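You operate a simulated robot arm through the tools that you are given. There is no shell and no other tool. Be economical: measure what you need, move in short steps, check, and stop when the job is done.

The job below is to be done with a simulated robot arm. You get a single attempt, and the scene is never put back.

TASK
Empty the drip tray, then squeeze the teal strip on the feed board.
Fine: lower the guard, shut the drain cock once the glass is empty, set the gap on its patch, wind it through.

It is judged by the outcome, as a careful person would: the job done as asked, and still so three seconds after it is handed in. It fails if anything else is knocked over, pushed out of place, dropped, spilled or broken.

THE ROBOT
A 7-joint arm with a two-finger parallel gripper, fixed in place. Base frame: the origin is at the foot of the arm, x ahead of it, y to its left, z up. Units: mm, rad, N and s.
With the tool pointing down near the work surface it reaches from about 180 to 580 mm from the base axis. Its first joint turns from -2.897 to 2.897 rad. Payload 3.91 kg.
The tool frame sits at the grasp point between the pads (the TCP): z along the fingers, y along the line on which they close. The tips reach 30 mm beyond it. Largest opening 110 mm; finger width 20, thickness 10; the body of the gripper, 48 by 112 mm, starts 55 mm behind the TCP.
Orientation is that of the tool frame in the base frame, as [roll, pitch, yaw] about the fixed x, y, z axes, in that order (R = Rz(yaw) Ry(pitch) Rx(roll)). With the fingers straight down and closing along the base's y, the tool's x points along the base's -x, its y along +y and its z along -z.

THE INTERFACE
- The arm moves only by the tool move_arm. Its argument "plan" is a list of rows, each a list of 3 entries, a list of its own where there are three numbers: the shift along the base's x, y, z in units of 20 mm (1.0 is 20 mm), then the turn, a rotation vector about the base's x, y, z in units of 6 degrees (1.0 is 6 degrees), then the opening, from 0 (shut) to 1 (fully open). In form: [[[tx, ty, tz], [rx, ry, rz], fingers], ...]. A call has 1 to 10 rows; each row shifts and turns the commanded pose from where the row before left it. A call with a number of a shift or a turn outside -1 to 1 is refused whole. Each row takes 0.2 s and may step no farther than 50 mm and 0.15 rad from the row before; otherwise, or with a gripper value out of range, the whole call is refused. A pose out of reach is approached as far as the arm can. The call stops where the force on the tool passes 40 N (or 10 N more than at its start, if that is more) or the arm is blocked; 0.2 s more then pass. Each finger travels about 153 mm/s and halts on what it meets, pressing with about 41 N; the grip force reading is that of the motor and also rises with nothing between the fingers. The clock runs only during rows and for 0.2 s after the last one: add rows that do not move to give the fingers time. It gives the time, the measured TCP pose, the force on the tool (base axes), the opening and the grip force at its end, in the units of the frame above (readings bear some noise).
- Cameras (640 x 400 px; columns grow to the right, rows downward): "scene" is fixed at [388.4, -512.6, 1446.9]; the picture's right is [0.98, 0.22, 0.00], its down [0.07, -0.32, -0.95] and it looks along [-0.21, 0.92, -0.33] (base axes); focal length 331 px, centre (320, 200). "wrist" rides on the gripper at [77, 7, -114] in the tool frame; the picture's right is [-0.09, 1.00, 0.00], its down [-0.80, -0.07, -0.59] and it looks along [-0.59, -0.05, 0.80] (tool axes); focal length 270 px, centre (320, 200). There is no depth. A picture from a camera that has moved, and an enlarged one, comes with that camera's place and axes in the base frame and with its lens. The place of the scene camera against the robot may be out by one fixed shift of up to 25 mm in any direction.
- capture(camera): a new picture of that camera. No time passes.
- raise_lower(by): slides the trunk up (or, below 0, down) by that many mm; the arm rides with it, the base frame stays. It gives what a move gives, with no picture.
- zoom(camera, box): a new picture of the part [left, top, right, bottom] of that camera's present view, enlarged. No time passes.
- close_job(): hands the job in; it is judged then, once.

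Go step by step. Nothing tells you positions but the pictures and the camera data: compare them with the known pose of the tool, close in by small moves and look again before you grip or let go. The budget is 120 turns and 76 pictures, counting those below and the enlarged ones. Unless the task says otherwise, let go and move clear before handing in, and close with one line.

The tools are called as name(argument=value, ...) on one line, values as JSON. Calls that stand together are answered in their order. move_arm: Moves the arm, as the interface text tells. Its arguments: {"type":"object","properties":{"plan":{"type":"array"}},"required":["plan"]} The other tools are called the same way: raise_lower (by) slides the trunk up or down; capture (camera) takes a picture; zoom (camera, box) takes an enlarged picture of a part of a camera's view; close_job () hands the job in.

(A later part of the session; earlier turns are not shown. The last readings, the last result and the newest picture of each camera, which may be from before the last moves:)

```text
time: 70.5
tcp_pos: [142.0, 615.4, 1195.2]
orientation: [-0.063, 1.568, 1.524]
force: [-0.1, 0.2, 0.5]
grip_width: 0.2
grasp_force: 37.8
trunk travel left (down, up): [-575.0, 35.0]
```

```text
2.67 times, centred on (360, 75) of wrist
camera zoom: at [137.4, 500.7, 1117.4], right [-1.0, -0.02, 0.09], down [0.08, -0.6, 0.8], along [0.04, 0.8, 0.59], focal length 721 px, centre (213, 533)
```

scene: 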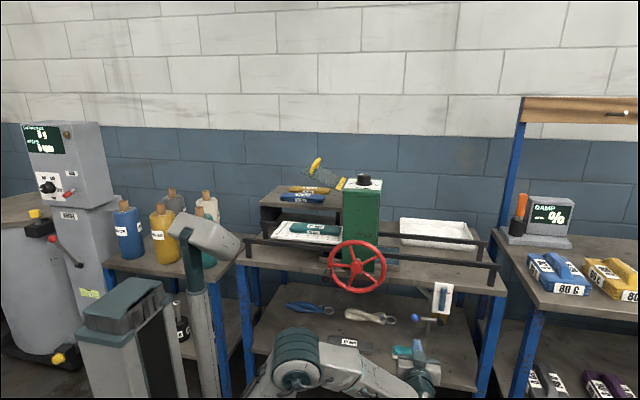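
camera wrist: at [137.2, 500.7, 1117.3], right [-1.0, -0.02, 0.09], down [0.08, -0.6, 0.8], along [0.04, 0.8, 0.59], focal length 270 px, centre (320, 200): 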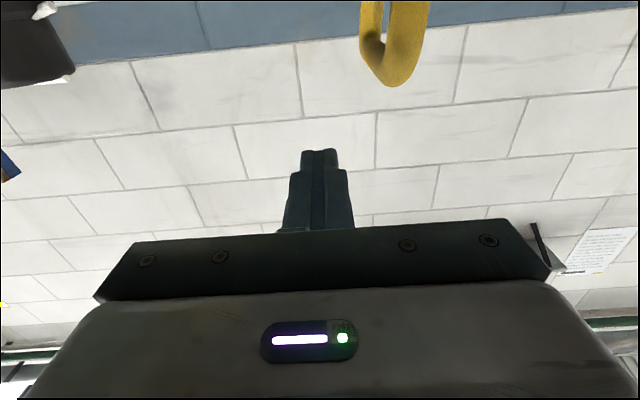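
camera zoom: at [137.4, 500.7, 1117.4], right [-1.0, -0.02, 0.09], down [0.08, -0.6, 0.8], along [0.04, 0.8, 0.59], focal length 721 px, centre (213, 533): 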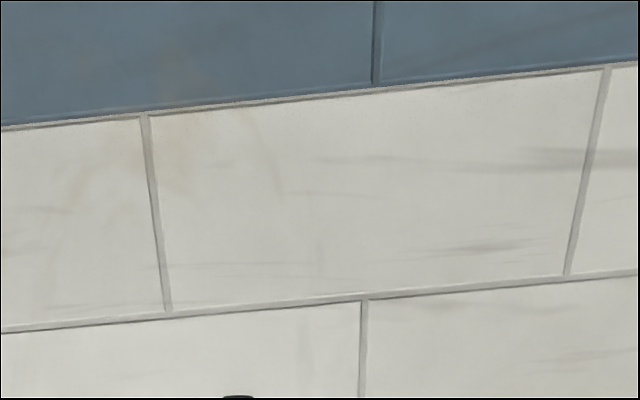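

The bar is out of view, so the guard seems to be swinging down on its own. I'll check the scene camera.

zoom(camera="scene", box=[240, 140, 400, 240])

move_arm(plan=[[[0, -1, 0.3], [0, 0, 0], 0], [[0, -1, 0.3], [0, 0, 0], 0], [[0, -1, 0], [0, 0, 0], 0], [[0, -1, 0], [0, 0, 0], 0], [[0, -1, 0], [0, 0, 0], 0], [[0, -1, 0], [0, 0, 0], 0]])

zoom(camera="scene", box=[240, 140, 400, 240])

```text
4.00 times, centred on (320, 190) of scene
camera zoom: at [388.4, -512.6, 1446.9], right [0.98, 0.22, 0.0], down [0.07, -0.32, -0.95], along [-0.21, 0.92, -0.33], focal length 1323 px, centre (320, 240)
```

zoom: 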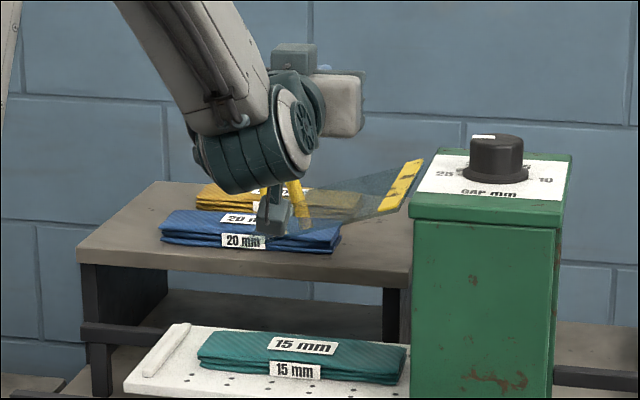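

```text
time: 71.9
tcp_pos: [141.4, 495.5, 1207.5]
orientation: [-0.01, 1.566, 1.576]
force: [0.2, -0.9, 0.4]
grip_width: 0.1
grasp_force: 37.8
trunk travel left (down, up): [-575.0, 35.0]
```

```text
4.00 times, centred on (320, 190) of scene
camera zoom: at [388.4, -512.6, 1446.9], right [0.98, 0.22, 0.0], down [0.07, -0.32, -0.95], along [-0.21, 0.92, -0.33], focal length 1323 px, centre (320, 240)
```

zoom: 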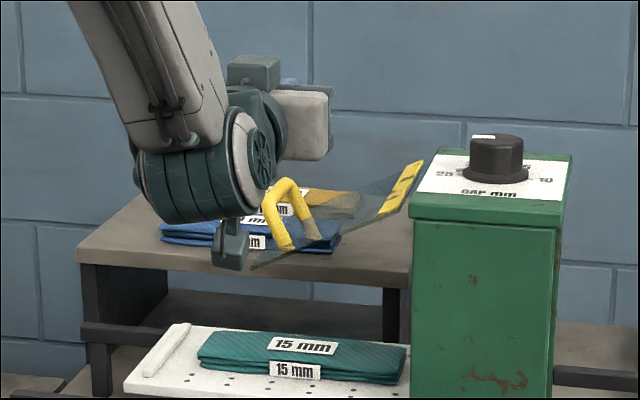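

The damped guard is coming down by itself. While it settles I'll turn the tool to point down and move toward the knob, staying high.

move_arm(plan=[[[0.6, -0.8, 0.6], [-1, 0, 0], 0], [[0.6, -0.8, 0.6], [-1, 0, 0], 0], [[0.6, -0.8, 0.6], [-1, 0, 0], 0], [[0.6, -0.8, 0.6], [-1, 0, 0], 0], [[0.6, -0.8, 0.6], [-1, 0, 0], 0], [[0.6, -0.8, 0], [-1, 0, 0], 0], [[0.6, -0.8, 0], [-1, 0, 0], 0], [[0.6, 0, 0], [-1, 0, 0], 0], [[0.6, 0, 0], [-1, 0, 0], 0], [[0.6, 0, 0], [-1, 0, 0], 0]])

zoom(camera="scene", box=[240, 140, 400, 240])

capture(camera="wrist")

```text
time: 74.1
tcp_pos: [262.5, 384.0, 1267.1]
orientation: [3.127, 0.524, -1.572]
force: [-0.4, 0.3, 0.2]
grip_width: 0.1
grasp_force: 37.4
trunk travel left (down, up): [-575.0, 35.0]
```

```text
4.00 times, centred on (320, 190) of scene
camera zoom: at [388.4, -512.6, 1446.9], right [0.98, 0.22, 0.0], down [0.07, -0.32, -0.95], along [-0.21, 0.92, -0.33], focal length 1323 px, centre (320, 240)
```

zoom: 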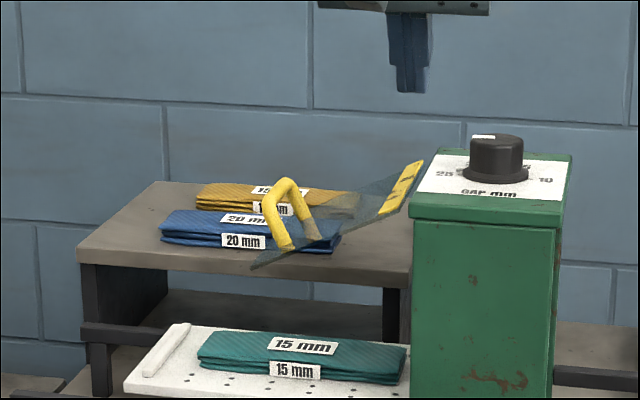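

```text
38 pictures are left
camera wrist: at [258.6, 261.1, 1327.4], right [-1.0, 0.07, 0.06], down [0.08, 0.4, 0.91], along [0.04, 0.92, -0.4], focal length 270 px, centre (320, 200)
```

wrist: 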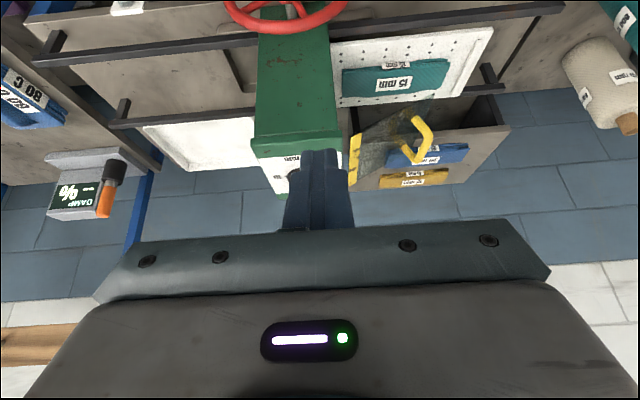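

The guard has come to rest about 26° below horizontal. I'll press gently down on the handle with closed fingers to confirm it is at its stop.

move_arm(plan=[[[-1, 1, 0], [-1, 0, 0], 0], [[-1, 1, 0], [-1, 0, 0], 0], [[-1, 1, 0], [-1, 0, 0], 0], [[-1, 1, 0], [-1, 0, 0], 0], [[-1, 1, 0], [-1, 0, 0], 0], [[-1, 1, 0], [0, 0, 0], 0], [[-1, 1, 0], [0, 0, 0], 0], [[-1, 1, 0], [0, 0, 0], 0], [[0, 1, 0], [0, 0, 0], 0], [[0, 1, 0], [0, 0, 0], 0]])

move_arm(plan=[[[0, 1, -0.7], [0, 0, 0], 0], [[0, 1, -0.7], [0, 0, 0], 0], [[0, 1, -0.7], [0, 0, 0], 0], [[0, 0.8, -0.7], [0, 0, 0], 0], [[0, 0, -0.7], [0, 0, 0], 0], [[0, 0, -0.7], [0, 0, 0], 0], [[0, 0, 0], [0, 0, 0], 0]])

zoom(camera="scene", box=[240, 140, 400, 240])

```text
time: 76.3
tcp_pos: [99.7, 586.0, 1265.4]
orientation: [3.127, 0.003, -1.571]
force: [-1.0, -0.3, -0.7]
grip_width: 0.1
grasp_force: 37.6
trunk travel left (down, up): [-575.0, 35.0]
```

```text
time: 77.9
tcp_pos: [101.2, 661.4, 1183.6]
orientation: [3.127, 0.005, -1.571]
force: [0.2, -0.2, 0.7]
grip_width: 0.0
grasp_force: 37.7
trunk travel left (down, up): [-575.0, 35.0]
```

```text
4.00 times, centred on (320, 190) of scene
camera zoom: at [388.4, -512.6, 1446.9], right [0.98, 0.22, 0.0], down [0.07, -0.32, -0.95], along [-0.21, 0.92, -0.33], focal length 1323 px, centre (320, 240)
```

zoom: 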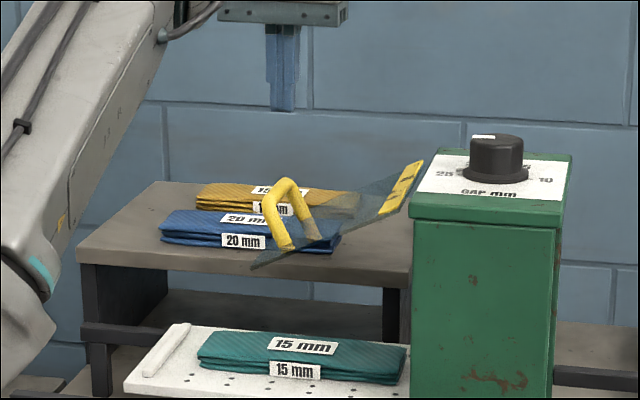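

I'm directly above the handle with the tips at z≈1153. I'll descend gently until contact.

move_arm(plan=[[[0, 0, -0.8], [0, 0, 0], 0], [[0, 0, -0.8], [0, 0, 0], 0], [[0, 0, -0.8], [0, 0, 0], 0], [[0, 0, -0.5], [0, 0, 0], 0], [[0, 0, -0.3], [0, 0, 0], 0], [[0, 0, -0.3], [0, 0, 0], 0], [[0, 0, -0.3], [0, 0, 0], 0], [[0, 0, -0.3], [0, 0, 0], 0]])

zoom(camera="scene", box=[240, 140, 400, 240])

```text
time: 79.7
tcp_pos: [101.6, 660.2, 1100.6]
orientation: [3.128, 0.004, -1.571]
force: [-0.2, -0.7, 0.2]
grip_width: 0.1
grasp_force: 37.6
trunk travel left (down, up): [-575.0, 35.0]
```

```text
4.00 times, centred on (320, 190) of scene
camera zoom: at [388.4, -512.6, 1446.9], right [0.98, 0.22, 0.0], down [0.07, -0.32, -0.95], along [-0.21, 0.92, -0.33], focal length 1323 px, centre (320, 240)
```

zoom: 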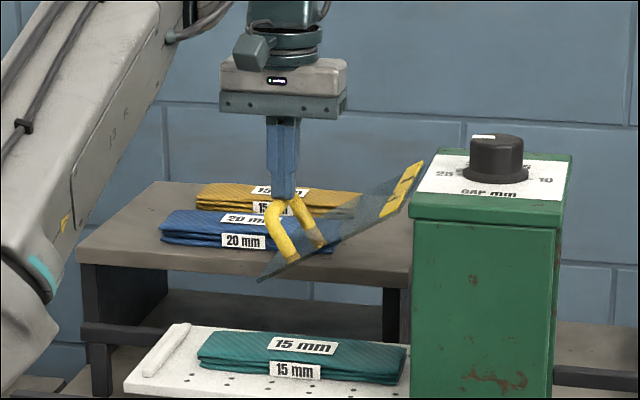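

The handle moved further with no resistance, so it wasn't at its stop yet. I'll keep pressing along its arc.

move_arm(plan=[[[-0.1, 0, -0.26], [0, 0, 0], 0], [[-0.1, 0, -0.26], [0, 0, 0], 0], [[0.1, 0, -0.42], [0, 0, 0], 0], [[0.1, 0, -0.43], [0, 0, 0], 0], [[0.2, 0, -0.42], [0, 0, 0], 0], [[0.2, 0, -0.43], [0, 0, 0], 0], [[0.22, 0, -0.37], [0, 0, 0], 0], [[0.22, 0, -0.38], [0, 0, 0], 0]])

zoom(camera="scene", box=[240, 140, 400, 240])

```text
time: 81.5
tcp_pos: [119.3, 662.2, 1041.4]
orientation: [3.127, 0.003, -1.569]
force: [0.5, 0.3, -0.5]
grip_width: 0.0
grasp_force: 38.1
trunk travel left (down, up): [-575.0, 35.0]
```

```text
4.00 times, centred on (320, 190) of scene
camera zoom: at [388.4, -512.6, 1446.9], right [0.98, 0.22, 0.0], down [0.07, -0.32, -0.95], along [-0.21, 0.92, -0.33], focal length 1323 px, centre (320, 240)
```

zoom: 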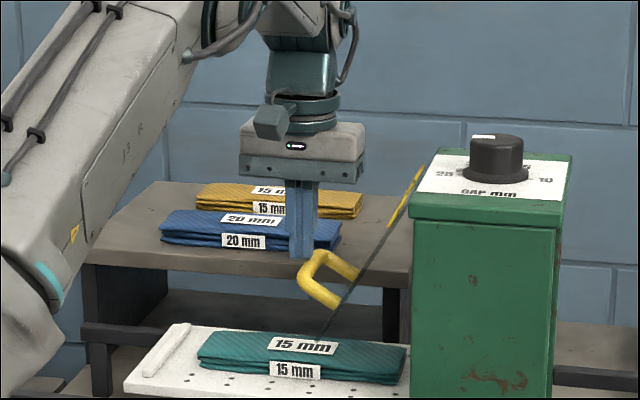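

The guard is at about 63° below horizontal and still moving freely. I'll move to the left of the bar and push it to the right.

move_arm(plan=[[[-0.7, 0, 0.1], [0, 0, 0], 0], [[0, 0, -0.7], [0, 0, 0], 0], [[0, 0, -0.7], [0, 0, 0], 0], [[0.4, 0, 0], [0, 0, 0], 0], [[0.4, 0, -0.1], [0, 0, 0], 0], [[0.4, 0, -0.1], [0, 0, 0], 0], [[0.4, 0, -0.2], [0, 0, 0], 0], [[0.3, 0, -0.2], [0, 0, 0], 0]])

zoom(camera="scene", box=[240, 140, 400, 240])

```text
time: 83.3
tcp_pos: [142.2, 662.3, 1005.4]
orientation: [3.132, 0.005, -1.569]
force: [0.5, 0.1, -0.2]
grip_width: 0.0
grasp_force: 37.8
trunk travel left (down, up): [-575.0, 35.0]
```

```text
4.00 times, centred on (320, 190) of scene
camera zoom: at [388.4, -512.6, 1446.9], right [0.98, 0.22, 0.0], down [0.07, -0.32, -0.95], along [-0.21, 0.92, -0.33], focal length 1323 px, centre (320, 240)
```

zoom: 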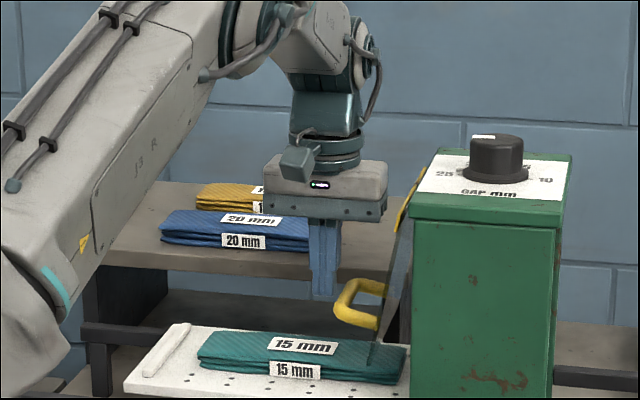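

It is now about 82° down, nearly vertical. I'll keep pushing gently until it meets the stop.

move_arm(plan=[[[0.3, 0, -0.1], [0, 0, 0], 0], [[0.3, 0, -0.1], [0, 0, 0], 0], [[0.3, 0, -0.05], [0, 0, 0], 0], [[0.3, 0, 0], [0, 0, 0], 0]])

zoom(camera="scene", box=[240, 140, 400, 240])

```text
time: 84.3
tcp_pos: [167.0, 660.0, 1000.1]
orientation: [3.128, 0.003, -1.571]
force: [0.3, -0.2, 0.2]
grip_width: 0.3
grasp_force: 38.1
trunk travel left (down, up): [-575.0, 35.0]
```

```text
4.00 times, centred on (320, 190) of scene
camera zoom: at [388.4, -512.6, 1446.9], right [0.98, 0.22, 0.0], down [0.07, -0.32, -0.95], along [-0.21, 0.92, -0.33], focal length 1323 px, centre (320, 240)
```

zoom: 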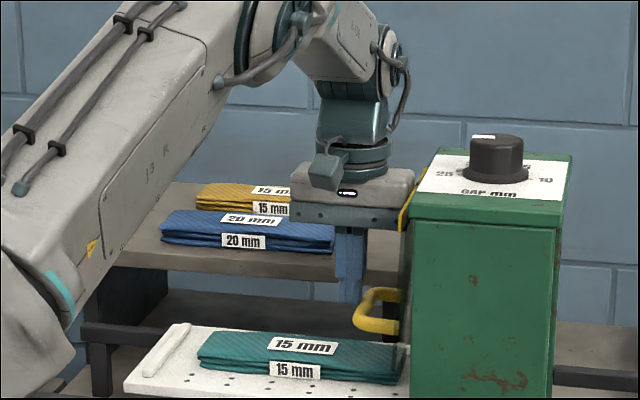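

move_arm(plan=[[[0.2, 0, 0], [0, 0, 0], 0], [[0.2, 0, 0], [0, 0, 0], 0], [[0, 0, 0], [0, 0, 0], 0]])

zoom(camera="scene", box=[240, 140, 400, 240])

```text
time: 85.1
tcp_pos: [170.9, 659.4, 999.3]
orientation: [3.126, 0.0, -1.569]
force: [-16.3, -0.7, -8.1]
grip_width: 0.0
grasp_force: 37.4
trunk travel left (down, up): [-575.0, 35.0]
```

```text
4.00 times, centred on (320, 190) of scene
camera zoom: at [388.4, -512.6, 1446.9], right [0.98, 0.22, 0.0], down [0.07, -0.32, -0.95], along [-0.21, 0.92, -0.33], focal length 1323 px, centre (320, 240)
```

zoom: 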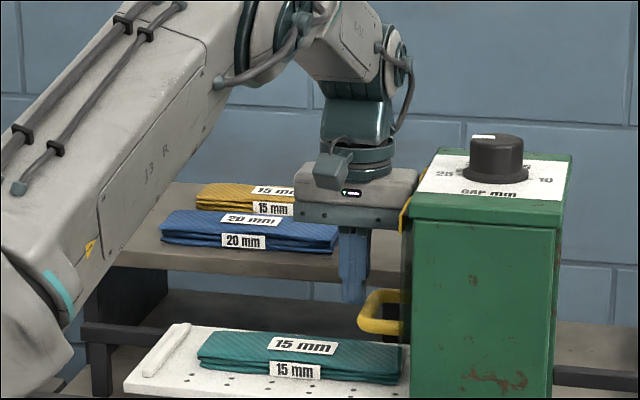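

The force rose to 16 N, so the guard is against its stop, hanging vertical over the nip. I'll back off, rise and go hover over the gap knob with the fingers open.

move_arm(plan=[[[-1, 0, 0], [0, 0, 0], 0], [[-0.5, 0, 0.5], [0, 0, 0], 0], [[0, 0, 1], [0, 0, 0], 0], [[0, 0, 1], [0, 0, 0], 0], [[0, 0, 1], [0, 0, 0], 0], [[0, 0, 1], [0, 0, 0], 0], [[0, 0, 1], [0, 0, 0], 0], [[0, 0, 1], [0, 0, 0], 0], [[0, 0, 1], [0, 0, 0], 0], [[0, 0, 1], [0, 0, 0], 0]])

move_arm(plan=[[[0, -0.5, 1], [0, 0, 0], 0.3], [[0, -0.5, 1], [0, 0, 0], 0.6], [[0, -0.5, 1], [0, 0, 0], 1], [[1, 0, 0], [0, 0, 0], 1], [[1, 0, 0], [0, 0, 0], 1], [[1, 0, 0], [0, 0, 0], 1], [[1, 0, 0], [0, 0, 0], 1], [[1, 0, 0], [0, 0, 0], 1], [[1, 0, 0], [0, 0, 0], 1], [[1, 0, 0], [0, 0, 0], 1]])

move_arm(plan=[[[0.9, 0, 0], [0, 0, 0], 1], [[0, 0, 0], [0, 0, 0], 1]])

capture(camera="wrist")

zoom(camera="scene", box=[280, 150, 400, 225])

```text
time: 87.3
tcp_pos: [144.3, 661.0, 1169.8]
orientation: [3.129, 0.002, -1.57]
force: [0.3, 0.1, 0.1]
grip_width: 0.1
grasp_force: 37.9
trunk travel left (down, up): [-575.0, 35.0]
```

```text
time: 89.5
tcp_pos: [284.9, 629.4, 1228.7]
orientation: [3.127, 0.005, -1.57]
force: [0.2, 0.5, -1.0]
grip_width: 109.9
grasp_force: 0.0
trunk travel left (down, up): [-575.0, 35.0]
```

```text
time: 90.1
tcp_pos: [297.7, 622.2, 1227.7]
orientation: [3.129, 0.003, -1.568]
force: [-0.6, -0.1, -1.0]
grip_width: 110.1
grasp_force: 0.0
out of reach, approached as far as the arm can: row 1
trunk travel left (down, up): [-575.0, 35.0]
```

```text
31 pictures are left
camera wrist: at [293.8, 546.6, 1342.1], right [-1.0, 0.09, 0.01], down [0.08, 0.8, 0.6], along [0.04, 0.59, -0.8], focal length 270 px, centre (320, 200)
```

wrist: 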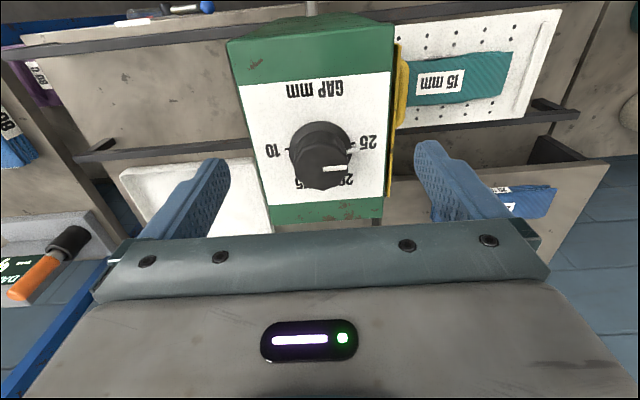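

```text
5.33 times, centred on (340, 188) of scene
camera zoom: at [388.4, -512.6, 1446.9], right [0.98, 0.22, 0.0], down [0.07, -0.32, -0.95], along [-0.21, 0.92, -0.33], focal length 1764 px, centre (213, 267)
```

zoom: 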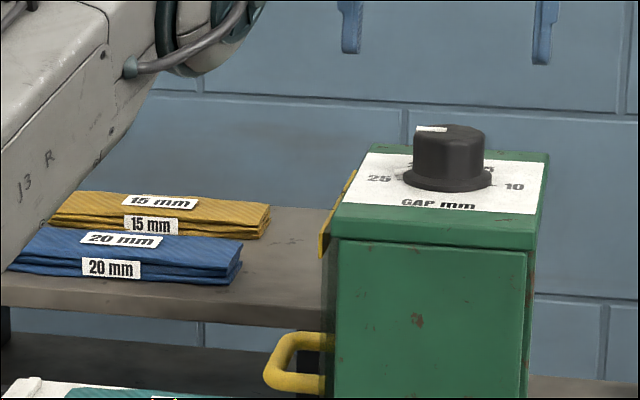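

zoom(camera="wrist", box=[230, 70, 410, 220])

```text
2.67 times, centred on (320, 145) of wrist
camera zoom: at [293.8, 546.6, 1342.1], right [-1.0, 0.09, 0.01], down [0.08, 0.8, 0.6], along [0.04, 0.59, -0.8], focal length 721 px, centre (320, 347)
```

zoom: 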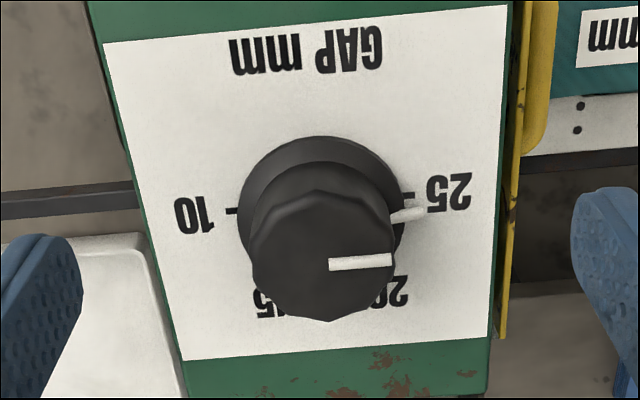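

The dial reads with 25 toward -x, 20 and 15 at the back, and 10 toward +x; the pointer sits near 25. The knob top centre is at about (300,662,1136). I'll raise the trunk for reach, pre-turn the tool +30° and hover over the knob.

raise_lower(by=34)

move_arm(plan=[[[0, 0, -0.9], [0, 0, 1], 0.8], [[0, 0, -0.9], [0, 0, 1], 0.8], [[0, 0, -0.9], [0, 0, 1], 0.8], [[0, 0, -0.9], [0, 0, 1], 0.8], [[0, 0.7, 0], [0, 0, 1], 0.8], [[0, 0.7, 0], [0, 0, 0], 0.8], [[0.1, 0.6, 0], [0, 0, 0], 0.8], [[0, 0, 0], [0, 0, 0], 0.8]])

capture(camera="wrist")

```text
time: 90.9
tcp_pos: [299.1, 623.6, 1262.0]
orientation: [3.127, 0.003, -1.57]
force: [0.0, -0.5, 0.1]
grip_width: 110.1
grasp_force: 0.1
trunk travel left (down, up): [-609.0, 1.0]
```

```text
time: 92.7
tcp_pos: [299.4, 654.4, 1186.5]
orientation: [3.129, 0.004, -1.045]
force: [0.3, -0.3, 0.1]
grip_width: 88.0
grasp_force: 0.1
out of reach, approached as far as the arm can: row 7
trunk travel left (down, up): [-609.0, 1.0]
```

```text
28 pictures are left
camera wrist: at [334.0, 585.0, 1300.3], right [-0.91, -0.42, 0.01], down [-0.33, 0.73, 0.6], along [-0.26, 0.53, -0.8], focal length 270 px, centre (320, 200)
```

wrist: 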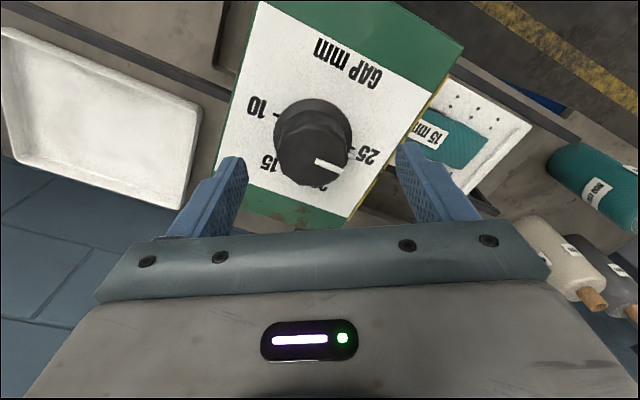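

The knob centre is confirmed at (300.5,662). I'll descend around it and close.

move_arm(plan=[[[0.03, 0.2, -0.9], [0, 0, 0], 0.8], [[0.02, 0.18, -0.7], [0, 0, 0], 0.8], [[0, 0, -0.55], [0, 0, 0], 0.8], [[0, 0, 0], [0, 0, 0], 0.8]])

zoom(camera="wrist", box=[200, 60, 440, 210])

```text
time: 93.7
tcp_pos: [299.5, 659.7, 1144.8]
orientation: [3.129, 0.004, -1.046]
force: [-0.6, 0.1, -0.6]
grip_width: 88.0
grasp_force: 0.1
trunk travel left (down, up): [-609.0, 1.0]
```

```text
2.67 times, centred on (320, 135) of wrist
camera zoom: at [334.4, 591.5, 1258.1], right [-0.91, -0.42, 0.01], down [-0.33, 0.73, 0.6], along [-0.26, 0.54, -0.8], focal length 721 px, centre (320, 373)
```

zoom: 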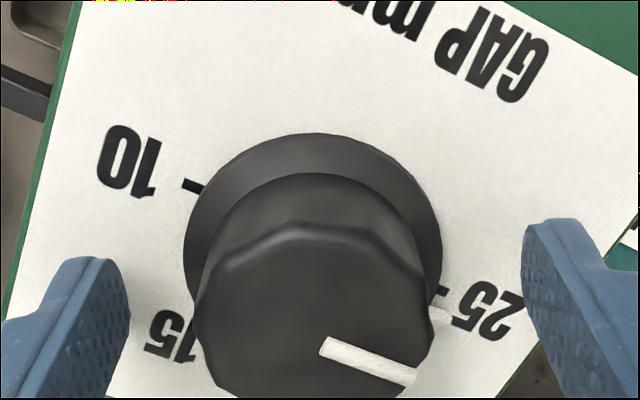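

I'll grip the knob now.

move_arm(plan=[[[0.03, 0.1, 0], [0, 0, 0], 0.6], [[0, 0, 0], [0, 0, 0], 0.3], [[0, 0, 0], [0, 0, 0], 0.2], [[0, 0, 0], [0, 0, 0], 0.2]])

```text
time: 94.7
tcp_pos: [300.9, 662.1, 1144.9]
orientation: [3.127, 0.004, -1.045]
force: [-2.4, -3.9, -4.8]
grip_width: 48.2
grasp_force: 44.7
trunk travel left (down, up): [-609.0, 1.0]
```

The knob is gripped at 48 mm. I'll turn it clockwise, seen from above, toward 15.

move_arm(plan=[[[0, 0, 0], [0, 0, -1], 0.2], [[0, 0, 0], [0, 0, -1], 0.2], [[0, 0, 0], [0, 0, -1], 0.2], [[0, 0, 0], [0, 0, -1], 0.2], [[0, 0, 0], [0, 0, -1], 0.2], [[0, 0, 0], [0, 0, -1], 0.2], [[0, 0, 0], [0, 0, -1], 0.2], [[0, 0, 0], [0, 0, -1], 0.2], [[0, 0, 0], [0, 0, -1], 0.2], [[0, 0, 0], [0, 0, -1], 0.2]])

zoom(camera="wrist", box=[200, 60, 440, 210])

```text
time: 96.9
tcp_pos: [298.4, 662.5, 1144.3]
orientation: [3.129, 0.0, -2.096]
force: [-13.7, -5.1, -15.0]
grip_width: 47.9
grasp_force: 45.2
trunk travel left (down, up): [-609.0, 1.0]
```

```text
2.67 times, centred on (320, 135) of wrist
camera zoom: at [256.7, 598.9, 1258.6], right [-0.82, 0.58, 0.01], down [0.47, 0.65, 0.59], along [0.33, 0.49, -0.8], focal length 721 px, centre (320, 373)
```

zoom: 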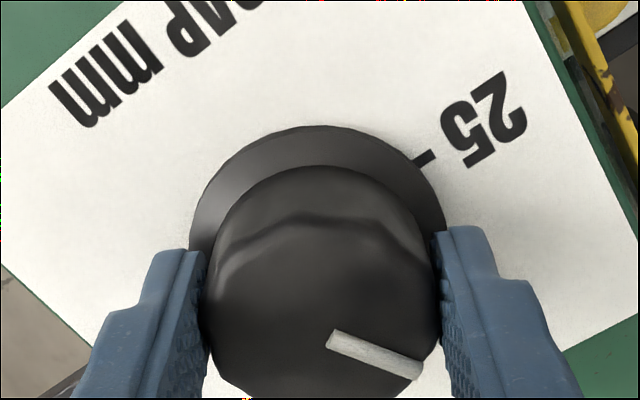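

The knob follows the grip. I'll continue about 57° more.

move_arm(plan=[[[0.05, 0, 0], [0, 0, -1], 0.2], [[0, 0, 0], [0, 0, -1], 0.2], [[0, 0, 0], [0, 0, -1], 0.2], [[0, 0, 0], [0, 0, -1], 0.2], [[0, 0, 0], [0, 0, -1], 0.2], [[0, 0, 0], [0, 0, -1], 0.2], [[0, 0, 0], [0, 0, -1], 0.2], [[0, 0, 0], [0, 0, -1], 0.2], [[0, 0, 0], [0, 0, -1], 0.2], [[0, 0, 0], [0, 0, -0.5], 0.2]])

zoom(camera="wrist", box=[200, 60, 440, 210])

zoom(camera="scene", box=[320, 150, 400, 200])

```text
time: 99.1
tcp_pos: [300.6, 662.7, 1144.5]
orientation: [3.128, 0.007, -3.092]
force: [-20.9, -9.4, -20.0]
grip_width: 47.8
grasp_force: 45.4
trunk travel left (down, up): [-609.0, 1.0]
```

```text
2.67 times, centred on (320, 135) of wrist
camera zoom: at [223.3, 665.0, 1259.0], right [0.04, 1.0, 0.01], down [0.8, -0.04, 0.6], along [0.6, -0.01, -0.8], focal length 721 px, centre (320, 373)
```

zoom: 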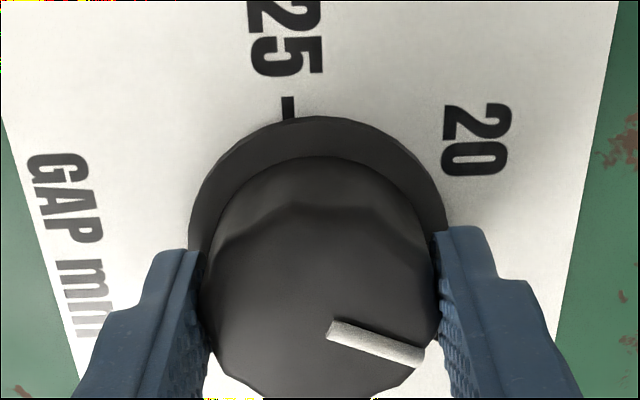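

```text
8.00 times, centred on (360, 175) of scene
camera zoom: at [388.4, -512.6, 1446.9], right [0.98, 0.22, 0.0], down [0.07, -0.32, -0.95], along [-0.21, 0.92, -0.33], focal length 2646 px, centre (0, 400)
```

zoom: 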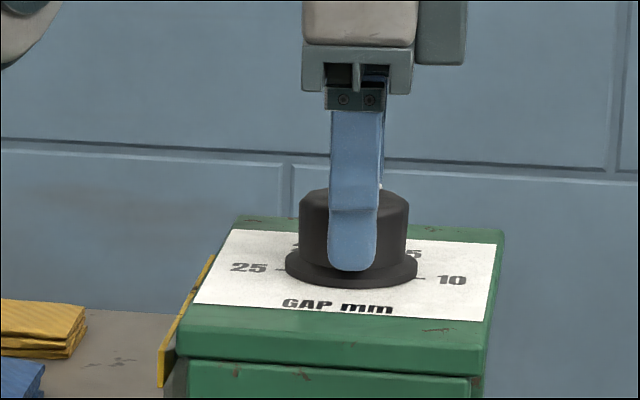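

The pointer now reads about 67°, lagging slightly; the 15 mark should be near 60°. I'll turn a little more.

move_arm(plan=[[[0, 0, 0], [0, 0, -0.8], 0.15], [[0, 0, 0], [0, 0, -0.5], 0.15], [[0, 0, 0], [0, 0, 0], 0.15], [[0, 0, 0], [0, 0, 0], 0.5], [[0, 0, 0], [0, 0, 0], 0.8], [[0, 0, 0.7], [0, 0, 0], 0.8], [[-0.3, 0, 0.9], [0, 0, 0], 0.8], [[-0.5, 0, 0.9], [0, 0, 0], 0.8]])

capture(camera="wrist")

```text
time: 100.9
tcp_pos: [285.6, 661.9, 1193.9]
orientation: [3.127, 0.005, 3.057]
force: [0.4, 0.2, 0.5]
grip_width: 88.1
grasp_force: 0.0
trunk travel left (down, up): [-609.0, 1.0]
```

```text
23 pictures are left
camera wrist: at [208.6, 674.1, 1308.3], right [0.17, 0.99, 0.01], down [0.79, -0.14, 0.6], along [0.59, -0.09, -0.8], focal length 270 px, centre (320, 200)
```

wrist: 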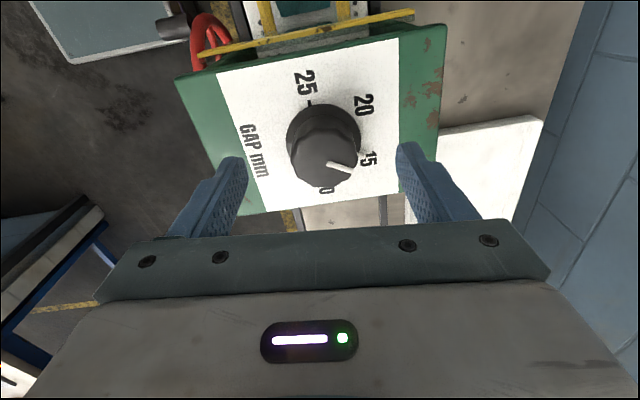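

zoom(camera="wrist", box=[260, 80, 404, 200])

```text
3.33 times, centred on (332, 140) of wrist
camera zoom: at [208.6, 674.1, 1308.3], right [0.17, 0.99, 0.01], down [0.79, -0.14, 0.6], along [0.59, -0.09, -0.8], focal length 901 px, centre (280, 400)
```

zoom: 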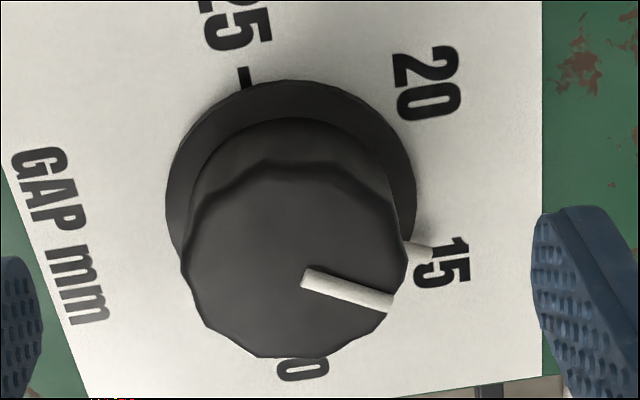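

The pointer reads about 60–61°, which lines up with the 15 mark. Next is the crank: I'll retreat, turn the wrist back, and get ready to face the wheel.

move_arm(plan=[[[0, -0.8, 0.3], [0, 0, 1], 0.8], [[0, -1, 0.3], [0, 0, 1], 0.8], [[0, -1, 0.3], [0, 0, 1], 0.8], [[0, -1, 0], [0, 0, 1], 0.8], [[0, -1, 0], [0, 0, 1], 0.8], [[0, -1, 0], [0, 0, 1], 0.8], [[0, -1, 0], [0, 0, 1], 0.8], [[0, -1, 0], [0, 0, 1], 0.8], [[0, -1, 0], [0, 0, 1], 0.8], [[0, -1, 0], [0, 0, 1], 0.8]])

move_arm(plan=[[[0, -1, 0], [0, 0, 1], 0.8], [[0, -1, 0], [0, 0, 1], 0.8], [[0, -1, 0], [0, 0, 1], 0.8], [[0, -1, 0], [0, 0, 1], 0.8], [[0, -1, 0], [0, 0, 1], 0.8], [[0, -1, 0], [0, 0, 0.4], 0.8], [[0, -1, 0], [0, 0, 0], 0.8], [[0, -0.5, 0], [0, 0, 0], 0.8]])

raise_lower(by=-300)

```text
time: 103.1
tcp_pos: [341.1, 598.6, 1272.2]
orientation: [3.128, 0.001, -2.177]
force: [-0.5, -0.2, -0.1]
grip_width: 87.9
grasp_force: 0.0
out of reach, approached as far as the arm can: row 1, 2, 3, 4, 5, 6, 7, 8, 9, 10
trunk travel left (down, up): [-609.0, 1.0]
```

```text
time: 104.9
tcp_pos: [368.3, 506.1, 1294.7]
orientation: [3.129, 0.003, -1.612]
force: [0.2, 0.2, -0.1]
grip_width: 88.0
grasp_force: 0.1
out of reach, approached as far as the arm can: row 1, 2, 3, 4
trunk travel left (down, up): [-609.0, 1.0]
```

```text
time: 107.9
tcp_pos: [369.0, 506.2, 995.5]
orientation: [3.127, 0.003, -1.613]
force: [0.2, -0.5, -0.5]
grip_width: 87.7
grasp_force: 0.0
trunk travel left (down, up): [-309.0, 301.0]
```

The arm drifted from its commanded path because of the reach limit. I'll check that nothing was disturbed before going on.

capture(camera="scene")

```text
21 pictures are left
```

scene: 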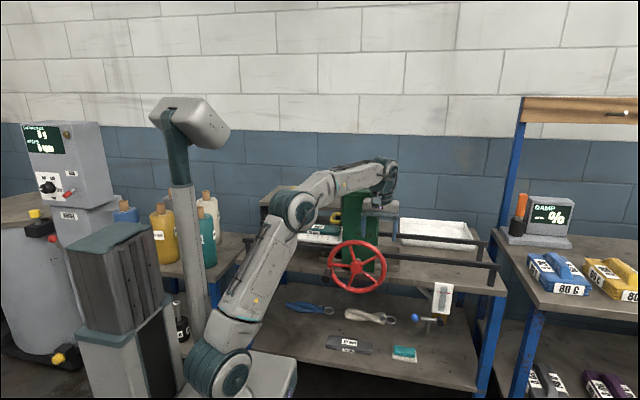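

Nothing was disturbed. I'll pull back, then tilt to face the wheel.

move_arm(plan=[[[0, -1, 0], [0, 0, 0.4], 0.8], [[0, -1, 0], [0, 0, 0], 0.8], [[0, -1, 0], [0, 0, 0], 0.8], [[0, -1, 0], [0, 0, 0], 0.8], [[0, -1, 0], [0, 0, 0], 0.8], [[0, -1, 0], [0, 0, 0], 0.8], [[0, -1, 0], [0, 0, 0], 0.8], [[0, -1, 0], [1, 0, 0], 0.8], [[0, -0.5, 0], [1, 0, 0], 0.8], [[0, 0, 0], [1, 0, 0], 0.8]])

raise_lower(by=-150)

move_arm(plan=[[[-0.8, 0, 0], [1, 0, 0], 0.8], [[-0.8, 0, 0], [1, 0, 0], 0.8], [[-0.8, 0, 0], [1, 0, 0], 0.8], [[-0.8, 0, 0], [1, 0, 0], 0.8], [[-0.8, 0, 0], [1, 0, 0], 0.8], [[-0.8, 0, 0], [1, 0, 0], 0.8], [[-0.8, 0, 0], [1, 0, 0], 0.8], [[-0.8, 0, 0], [1, 0, 0], 0.8], [[-0.8, 0, 0], [1, 0, 0], 0.8], [[-0.8, 0, 0], [1, 0, 0], 0.8]])

move_arm(plan=[[[0, 0, 0], [1, 0, 0], 0.8], [[0, 0, 0], [1, 0, 0], 0.8], [[0, 0, 0], [0, 0, 0], 0.8]])

capture(camera="wrist")

```text
time: 110.1
tcp_pos: [369.7, 336.0, 995.8]
orientation: [3.129, 0.321, -1.571]
force: [0.4, 0.5, 0.2]
grip_width: 88.1
grasp_force: 0.1
trunk travel left (down, up): [-309.0, 301.0]
```

```text
time: 111.9
tcp_pos: [369.3, 335.7, 845.9]
orientation: [3.13, 0.318, -1.571]
force: [0.6, 0.1, 0.1]
grip_width: 88.0
grasp_force: 0.0
trunk travel left (down, up): [-159.0, 451.0]
```

```text
time: 114.1
tcp_pos: [217.9, 343.5, 853.9]
orientation: [3.13, 1.365, -1.566]
force: [0.0, 0.4, -0.7]
grip_width: 88.1
grasp_force: 0.0
out of reach, approached as far as the arm can: row 10
trunk travel left (down, up): [-159.0, 451.0]
```

```text
time: 114.9
tcp_pos: [235.6, 358.7, 870.8]
orientation: [-0.065, 1.567, 1.522]
force: [0.0, 0.4, 0.5]
grip_width: 88.0
grasp_force: 0.1
out of reach, approached as far as the arm can: row 1, 2
trunk travel left (down, up): [-159.0, 451.0]
```

```text
20 pictures are left
camera wrist: at [230.8, 246.1, 793.2], right [-1.0, -0.02, 0.09], down [0.08, -0.6, 0.8], along [0.04, 0.8, 0.6], focal length 270 px, centre (320, 200)
```

wrist: 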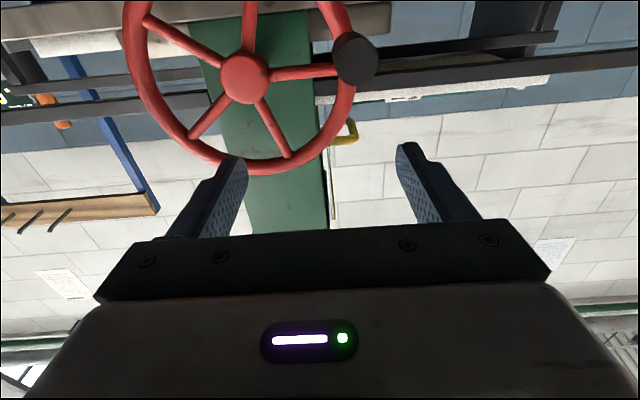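

The crank handle's front face is at about (207,439,828) and the wheel centre at about (299.5,·,844), giving R≈93.5. I'll line up in front of the handle.

move_arm(plan=[[[0, 0.7, 0], [0, 0, 0], 0.8], [[-0.48, 0.7, -0.71], [0, 0, 0], 0.8], [[-0.48, 0.66, -0.71], [0, 0, 0], 0.8], [[-0.47, 0, -0.71], [0, 0, 0], 0.8], [[0, 0, 0], [0, 0, 0], 0.8]])

capture(camera="wrist")

```text
time: 116.1
tcp_pos: [211.8, 408.2, 835.9]
orientation: [-0.081, 1.567, 1.504]
force: [-0.3, -0.2, -0.1]
grip_width: 87.9
grasp_force: 0.0
out of reach, approached as far as the arm can: row 4
trunk travel left (down, up): [-159.0, 451.0]
```

```text
19 pictures are left
camera wrist: at [208.4, 295.0, 756.9], right [-1.0, -0.02, 0.09], down [0.08, -0.6, 0.8], along [0.04, 0.8, 0.59], focal length 270 px, centre (320, 200)
```

wrist: 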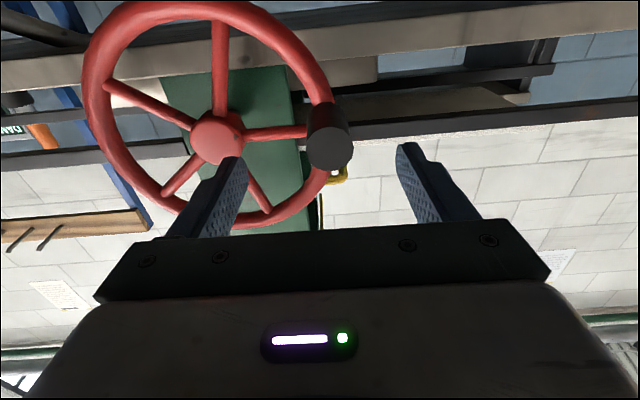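

I'm at a wrist reach limit, so a lower trunk should help. I'll back off, lower the trunk, then come back up with the arm.

move_arm(plan=[[[0.5, -0.8, 0.8], [0, 0, 0], 0.8], [[0.5, -0.8, 0.8], [0, 0, 0], 0.8]])

raise_lower(by=-155)

move_arm(plan=[[[-0.3, 0, 1], [0, 0, 0], 0.8], [[-0.3, 0, 1], [0, 0, 0], 0.8], [[-0.3, 0, 1], [0, 0, 0], 0.8], [[-0.3, 0, 1], [0, 0, 0], 0.8], [[0, 0, 1], [0, 0, 0], 0.8], [[0, 0, 0.7], [0, 0, 0], 0.8], [[0, 0, 0], [0, 0, 0], 0.8]])

```text
time: 116.7
tcp_pos: [233.6, 374.7, 866.9]
orientation: [0.09, 1.567, 1.678]
force: [0.3, 0.6, -1.1]
grip_width: 88.2
grasp_force: 0.0
trunk travel left (down, up): [-159.0, 451.0]
```

```text
time: 118.5
tcp_pos: [233.4, 376.3, 713.0]
orientation: [-0.019, 1.57, 1.564]
force: [-1.3, 0.0, -0.3]
grip_width: 87.9
grasp_force: 0.0
trunk travel left (down, up): [-4.0, 606.0]
```

```text
time: 120.1
tcp_pos: [225.4, 382.8, 806.8]
orientation: [1.867, 1.506, -2.825]
force: [0.5, 0.1, -0.2]
grip_width: 88.0
grasp_force: 0.0
trunk travel left (down, up): [-4.0, 606.0]
```

move_arm(plan=[[[0, 0, 0], [0, 0, 0], 0.8], [[0, 0, 0], [0, 0, 0], 0.8], [[0, 0, 0], [0, 0, 0], 0.8]])

capture(camera="wrist")

```text
time: 120.9
tcp_pos: [226.9, 382.4, 806.5]
orientation: [1.856, 1.508, -2.84]
force: [-0.5, 0.4, -0.1]
grip_width: 88.3
grasp_force: 0.0
trunk travel left (down, up): [-4.0, 606.0]
```

```text
18 pictures are left
camera wrist: at [218.1, 267.3, 732.1], right [-0.99, -0.01, 0.15], down [0.13, -0.58, 0.81], along [0.07, 0.82, 0.57], focal length 270 px, centre (320, 200)
```

wrist: 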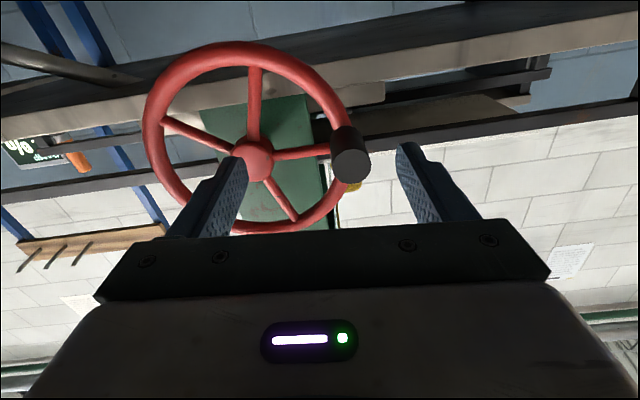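

The pose sits slightly off its command, as the arm is folded too tightly. Moving forward should free it.

move_arm(plan=[[[0, 0.7, 0], [0, 0, 0], 0.8], [[0, 0.7, 0], [0, 0, 0], 0.8], [[0, 0, 0], [0, 0, 0], 0.8], [[0, 0, 0], [0, 0, 0], 0.8]])

```text
time: 121.9
tcp_pos: [217.9, 404.7, 818.2]
orientation: [1.592, 1.549, -3.105]
force: [0.3, 0.7, -0.1]
grip_width: 87.9
grasp_force: 0.1
trunk travel left (down, up): [-4.0, 606.0]
```

move_arm(plan=[[[0, 0.95, 0], [0, 0, 0], 0.8], [[0, 0.95, 0], [0, 0, 0], 0.8], [[0, 0.95, 0], [0, 0, 0], 0.8], [[0, 0, 0], [0, 0, 0], 0.8], [[0, 0, 0], [0, 0, 0], 0.8]])

capture(camera="wrist")

```text
time: 123.1
tcp_pos: [206.8, 459.7, 825.2]
orientation: [-0.148, 1.567, 1.44]
force: [-0.2, -0.1, -0.5]
grip_width: 88.3
grasp_force: 0.1
trunk travel left (down, up): [-4.0, 606.0]
```

```text
17 pictures are left
camera wrist: at [202.9, 346.3, 747.4], right [-1.0, -0.01, 0.09], down [0.08, -0.6, 0.8], along [0.04, 0.8, 0.6], focal length 270 px, centre (320, 200)
```

wrist: 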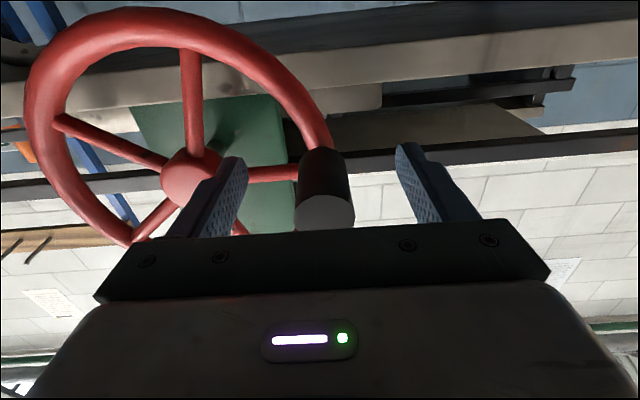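

The handle sits between the fingers. I'll close on it and start turning clockwise as seen from the front.

move_arm(plan=[[[0, 0, 0], [0, 0, 0], 0.5], [[0, 0, 0], [0, 0, 0], 0.2], [[0, 0, 0], [0, 0, 0], 0.1], [[0, 0, 0], [0, 0, 0], 0.1]])

move_arm(plan=[[[-0.1, 0, 0.97], [0, 0, 0], 0.1], [[0.075, 0, 0.835], [0, 0, 0], 0.1], [[0.215, 0, 0.805], [0, 0, 0], 0.1]])

capture(camera="scene")

```text
time: 124.1
tcp_pos: [206.0, 459.9, 824.7]
orientation: [-0.401, 1.568, 1.185]
force: [-12.6, -2.8, -2.7]
grip_width: 29.3
grasp_force: 44.8
trunk travel left (down, up): [-4.0, 606.0]
```

```text
time: 124.9
tcp_pos: [210.6, 460.6, 878.5]
orientation: [-0.418, 1.563, 1.17]
force: [-22.3, -12.3, 1.0]
grip_width: 29.7
grasp_force: 45.1
trunk travel left (down, up): [-4.0, 606.0]
```

```text
16 pictures are left
```

scene: 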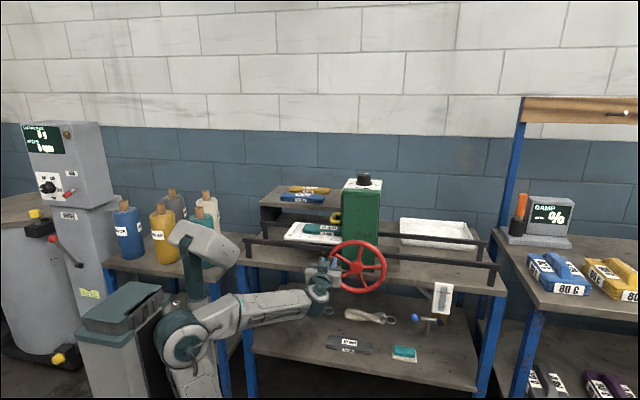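

The wheel turned and the board moved right toward the rolls, so the direction is correct. I'll continue with small steps.

move_arm(plan=[[[0.25, 0, 0.76], [0, 0, 0], 0.1], [[0.48, 0, 0.685], [0, 0, 0], 0.1], [[0.59, 0, 0.59], [0, 0, 0], 0.1], [[0.685, 0, 0.48], [0, 0, 0], 0.1]])

```text
time: 125.9
tcp_pos: [250.8, 461.4, 932.9]
orientation: [-0.408, 1.558, 1.175]
force: [-17.6, 7.6, 29.5]
grip_width: 29.2
grasp_force: 45.2
trunk travel left (down, up): [-4.0, 606.0]
```

The forces show the radius is nearer 102 mm around (306,846). I'll carry on with that corrected circle.

move_arm(plan=[[[0.865, 0, 0.68], [0, 0, 0], 0.1], [[0.85, 0, 0.26], [0, 0, 0], 0.1], [[0.88, 0, 0.105], [0, 0, 0], 0.1], [[0.89, 0, -0.045], [0, 0, 0], 0.1]])

zoom(camera="scene", box=[240, 170, 480, 320])

```text
time: 126.9
tcp_pos: [324.9, 460.5, 942.9]
orientation: [2.303, 1.567, -2.397]
force: [-6.6, -3.7, -25.7]
grip_width: 29.3
grasp_force: 44.9
trunk travel left (down, up): [-4.0, 606.0]
```

```text
2.67 times, centred on (360, 245) of scene
camera zoom: at [388.4, -512.6, 1446.9], right [0.98, 0.22, 0.0], down [0.07, -0.32, -0.95], along [-0.21, 0.92, -0.33], focal length 882 px, centre (213, 80)
```

zoom: 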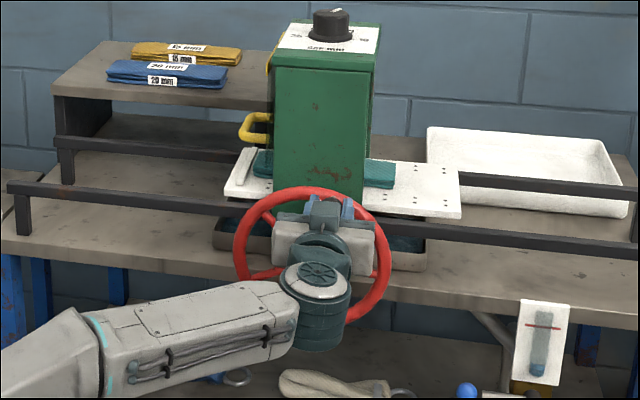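

The strip is going through the rolls. I'll continue clockwise down the right side.

move_arm(plan=[[[0.985, 0, -0.55], [0, 0, 0], 0.1], [[0.815, 0, -0.46], [0, 0, 0], 0.1], [[0.655, 0, -0.55], [0, 0, 0], 0.1]])

```text
time: 127.7
tcp_pos: [373.2, 461.5, 916.5]
orientation: [-0.024, 1.568, 1.558]
force: [-5.2, 2.7, -3.5]
grip_width: 29.6
grasp_force: 45.1
trunk travel left (down, up): [-4.0, 606.0]
```

move_arm(plan=[[[0.55, 0, -0.655], [0, 0, 0], 0.1], [[0.425, 0, -0.74], [0, 0, 0], 0.1], [[0.295, 0, -0.8], [0, 0, 0], 0.1], [[0.145, 0, -0.845], [0, 0, 0], 0.1]])

zoom(camera="scene", box=[240, 170, 480, 320])

```text
time: 128.7
tcp_pos: [400.5, 460.4, 856.6]
orientation: [0.063, 1.567, 1.647]
force: [0.3, 0.1, 1.0]
grip_width: 11.2
grasp_force: 0.1
trunk travel left (down, up): [-4.0, 606.0]
```

```text
2.67 times, centred on (360, 245) of scene
camera zoom: at [388.4, -512.6, 1446.9], right [0.98, 0.22, 0.0], down [0.07, -0.32, -0.95], along [-0.21, 0.92, -0.33], focal length 882 px, centre (213, 80)
```

zoom: 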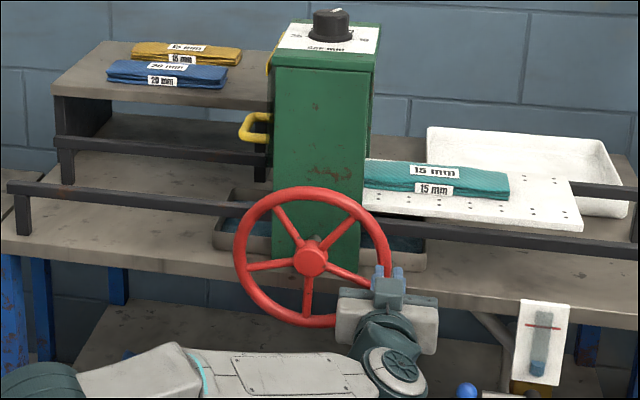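

The strip is now fully out on the right side of the rolls, but the fingers slipped off the handle, perhaps at an end stop. I'll look with the wrist camera.

capture(camera="wrist")

```text
13 pictures are left
camera wrist: at [395.8, 347.1, 778.8], right [-1.0, -0.01, 0.09], down [0.08, -0.6, 0.8], along [0.04, 0.8, 0.6], focal length 270 px, centre (320, 200)
```

wrist: 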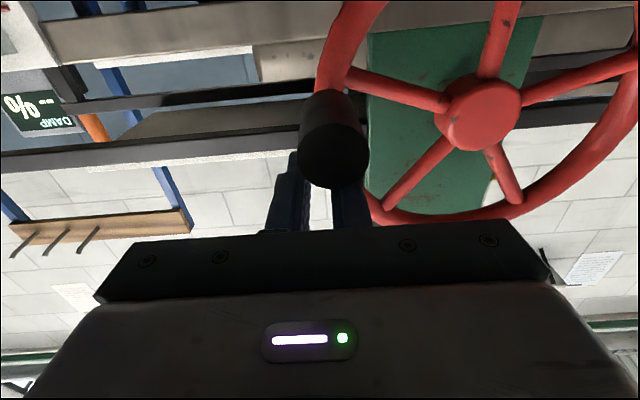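

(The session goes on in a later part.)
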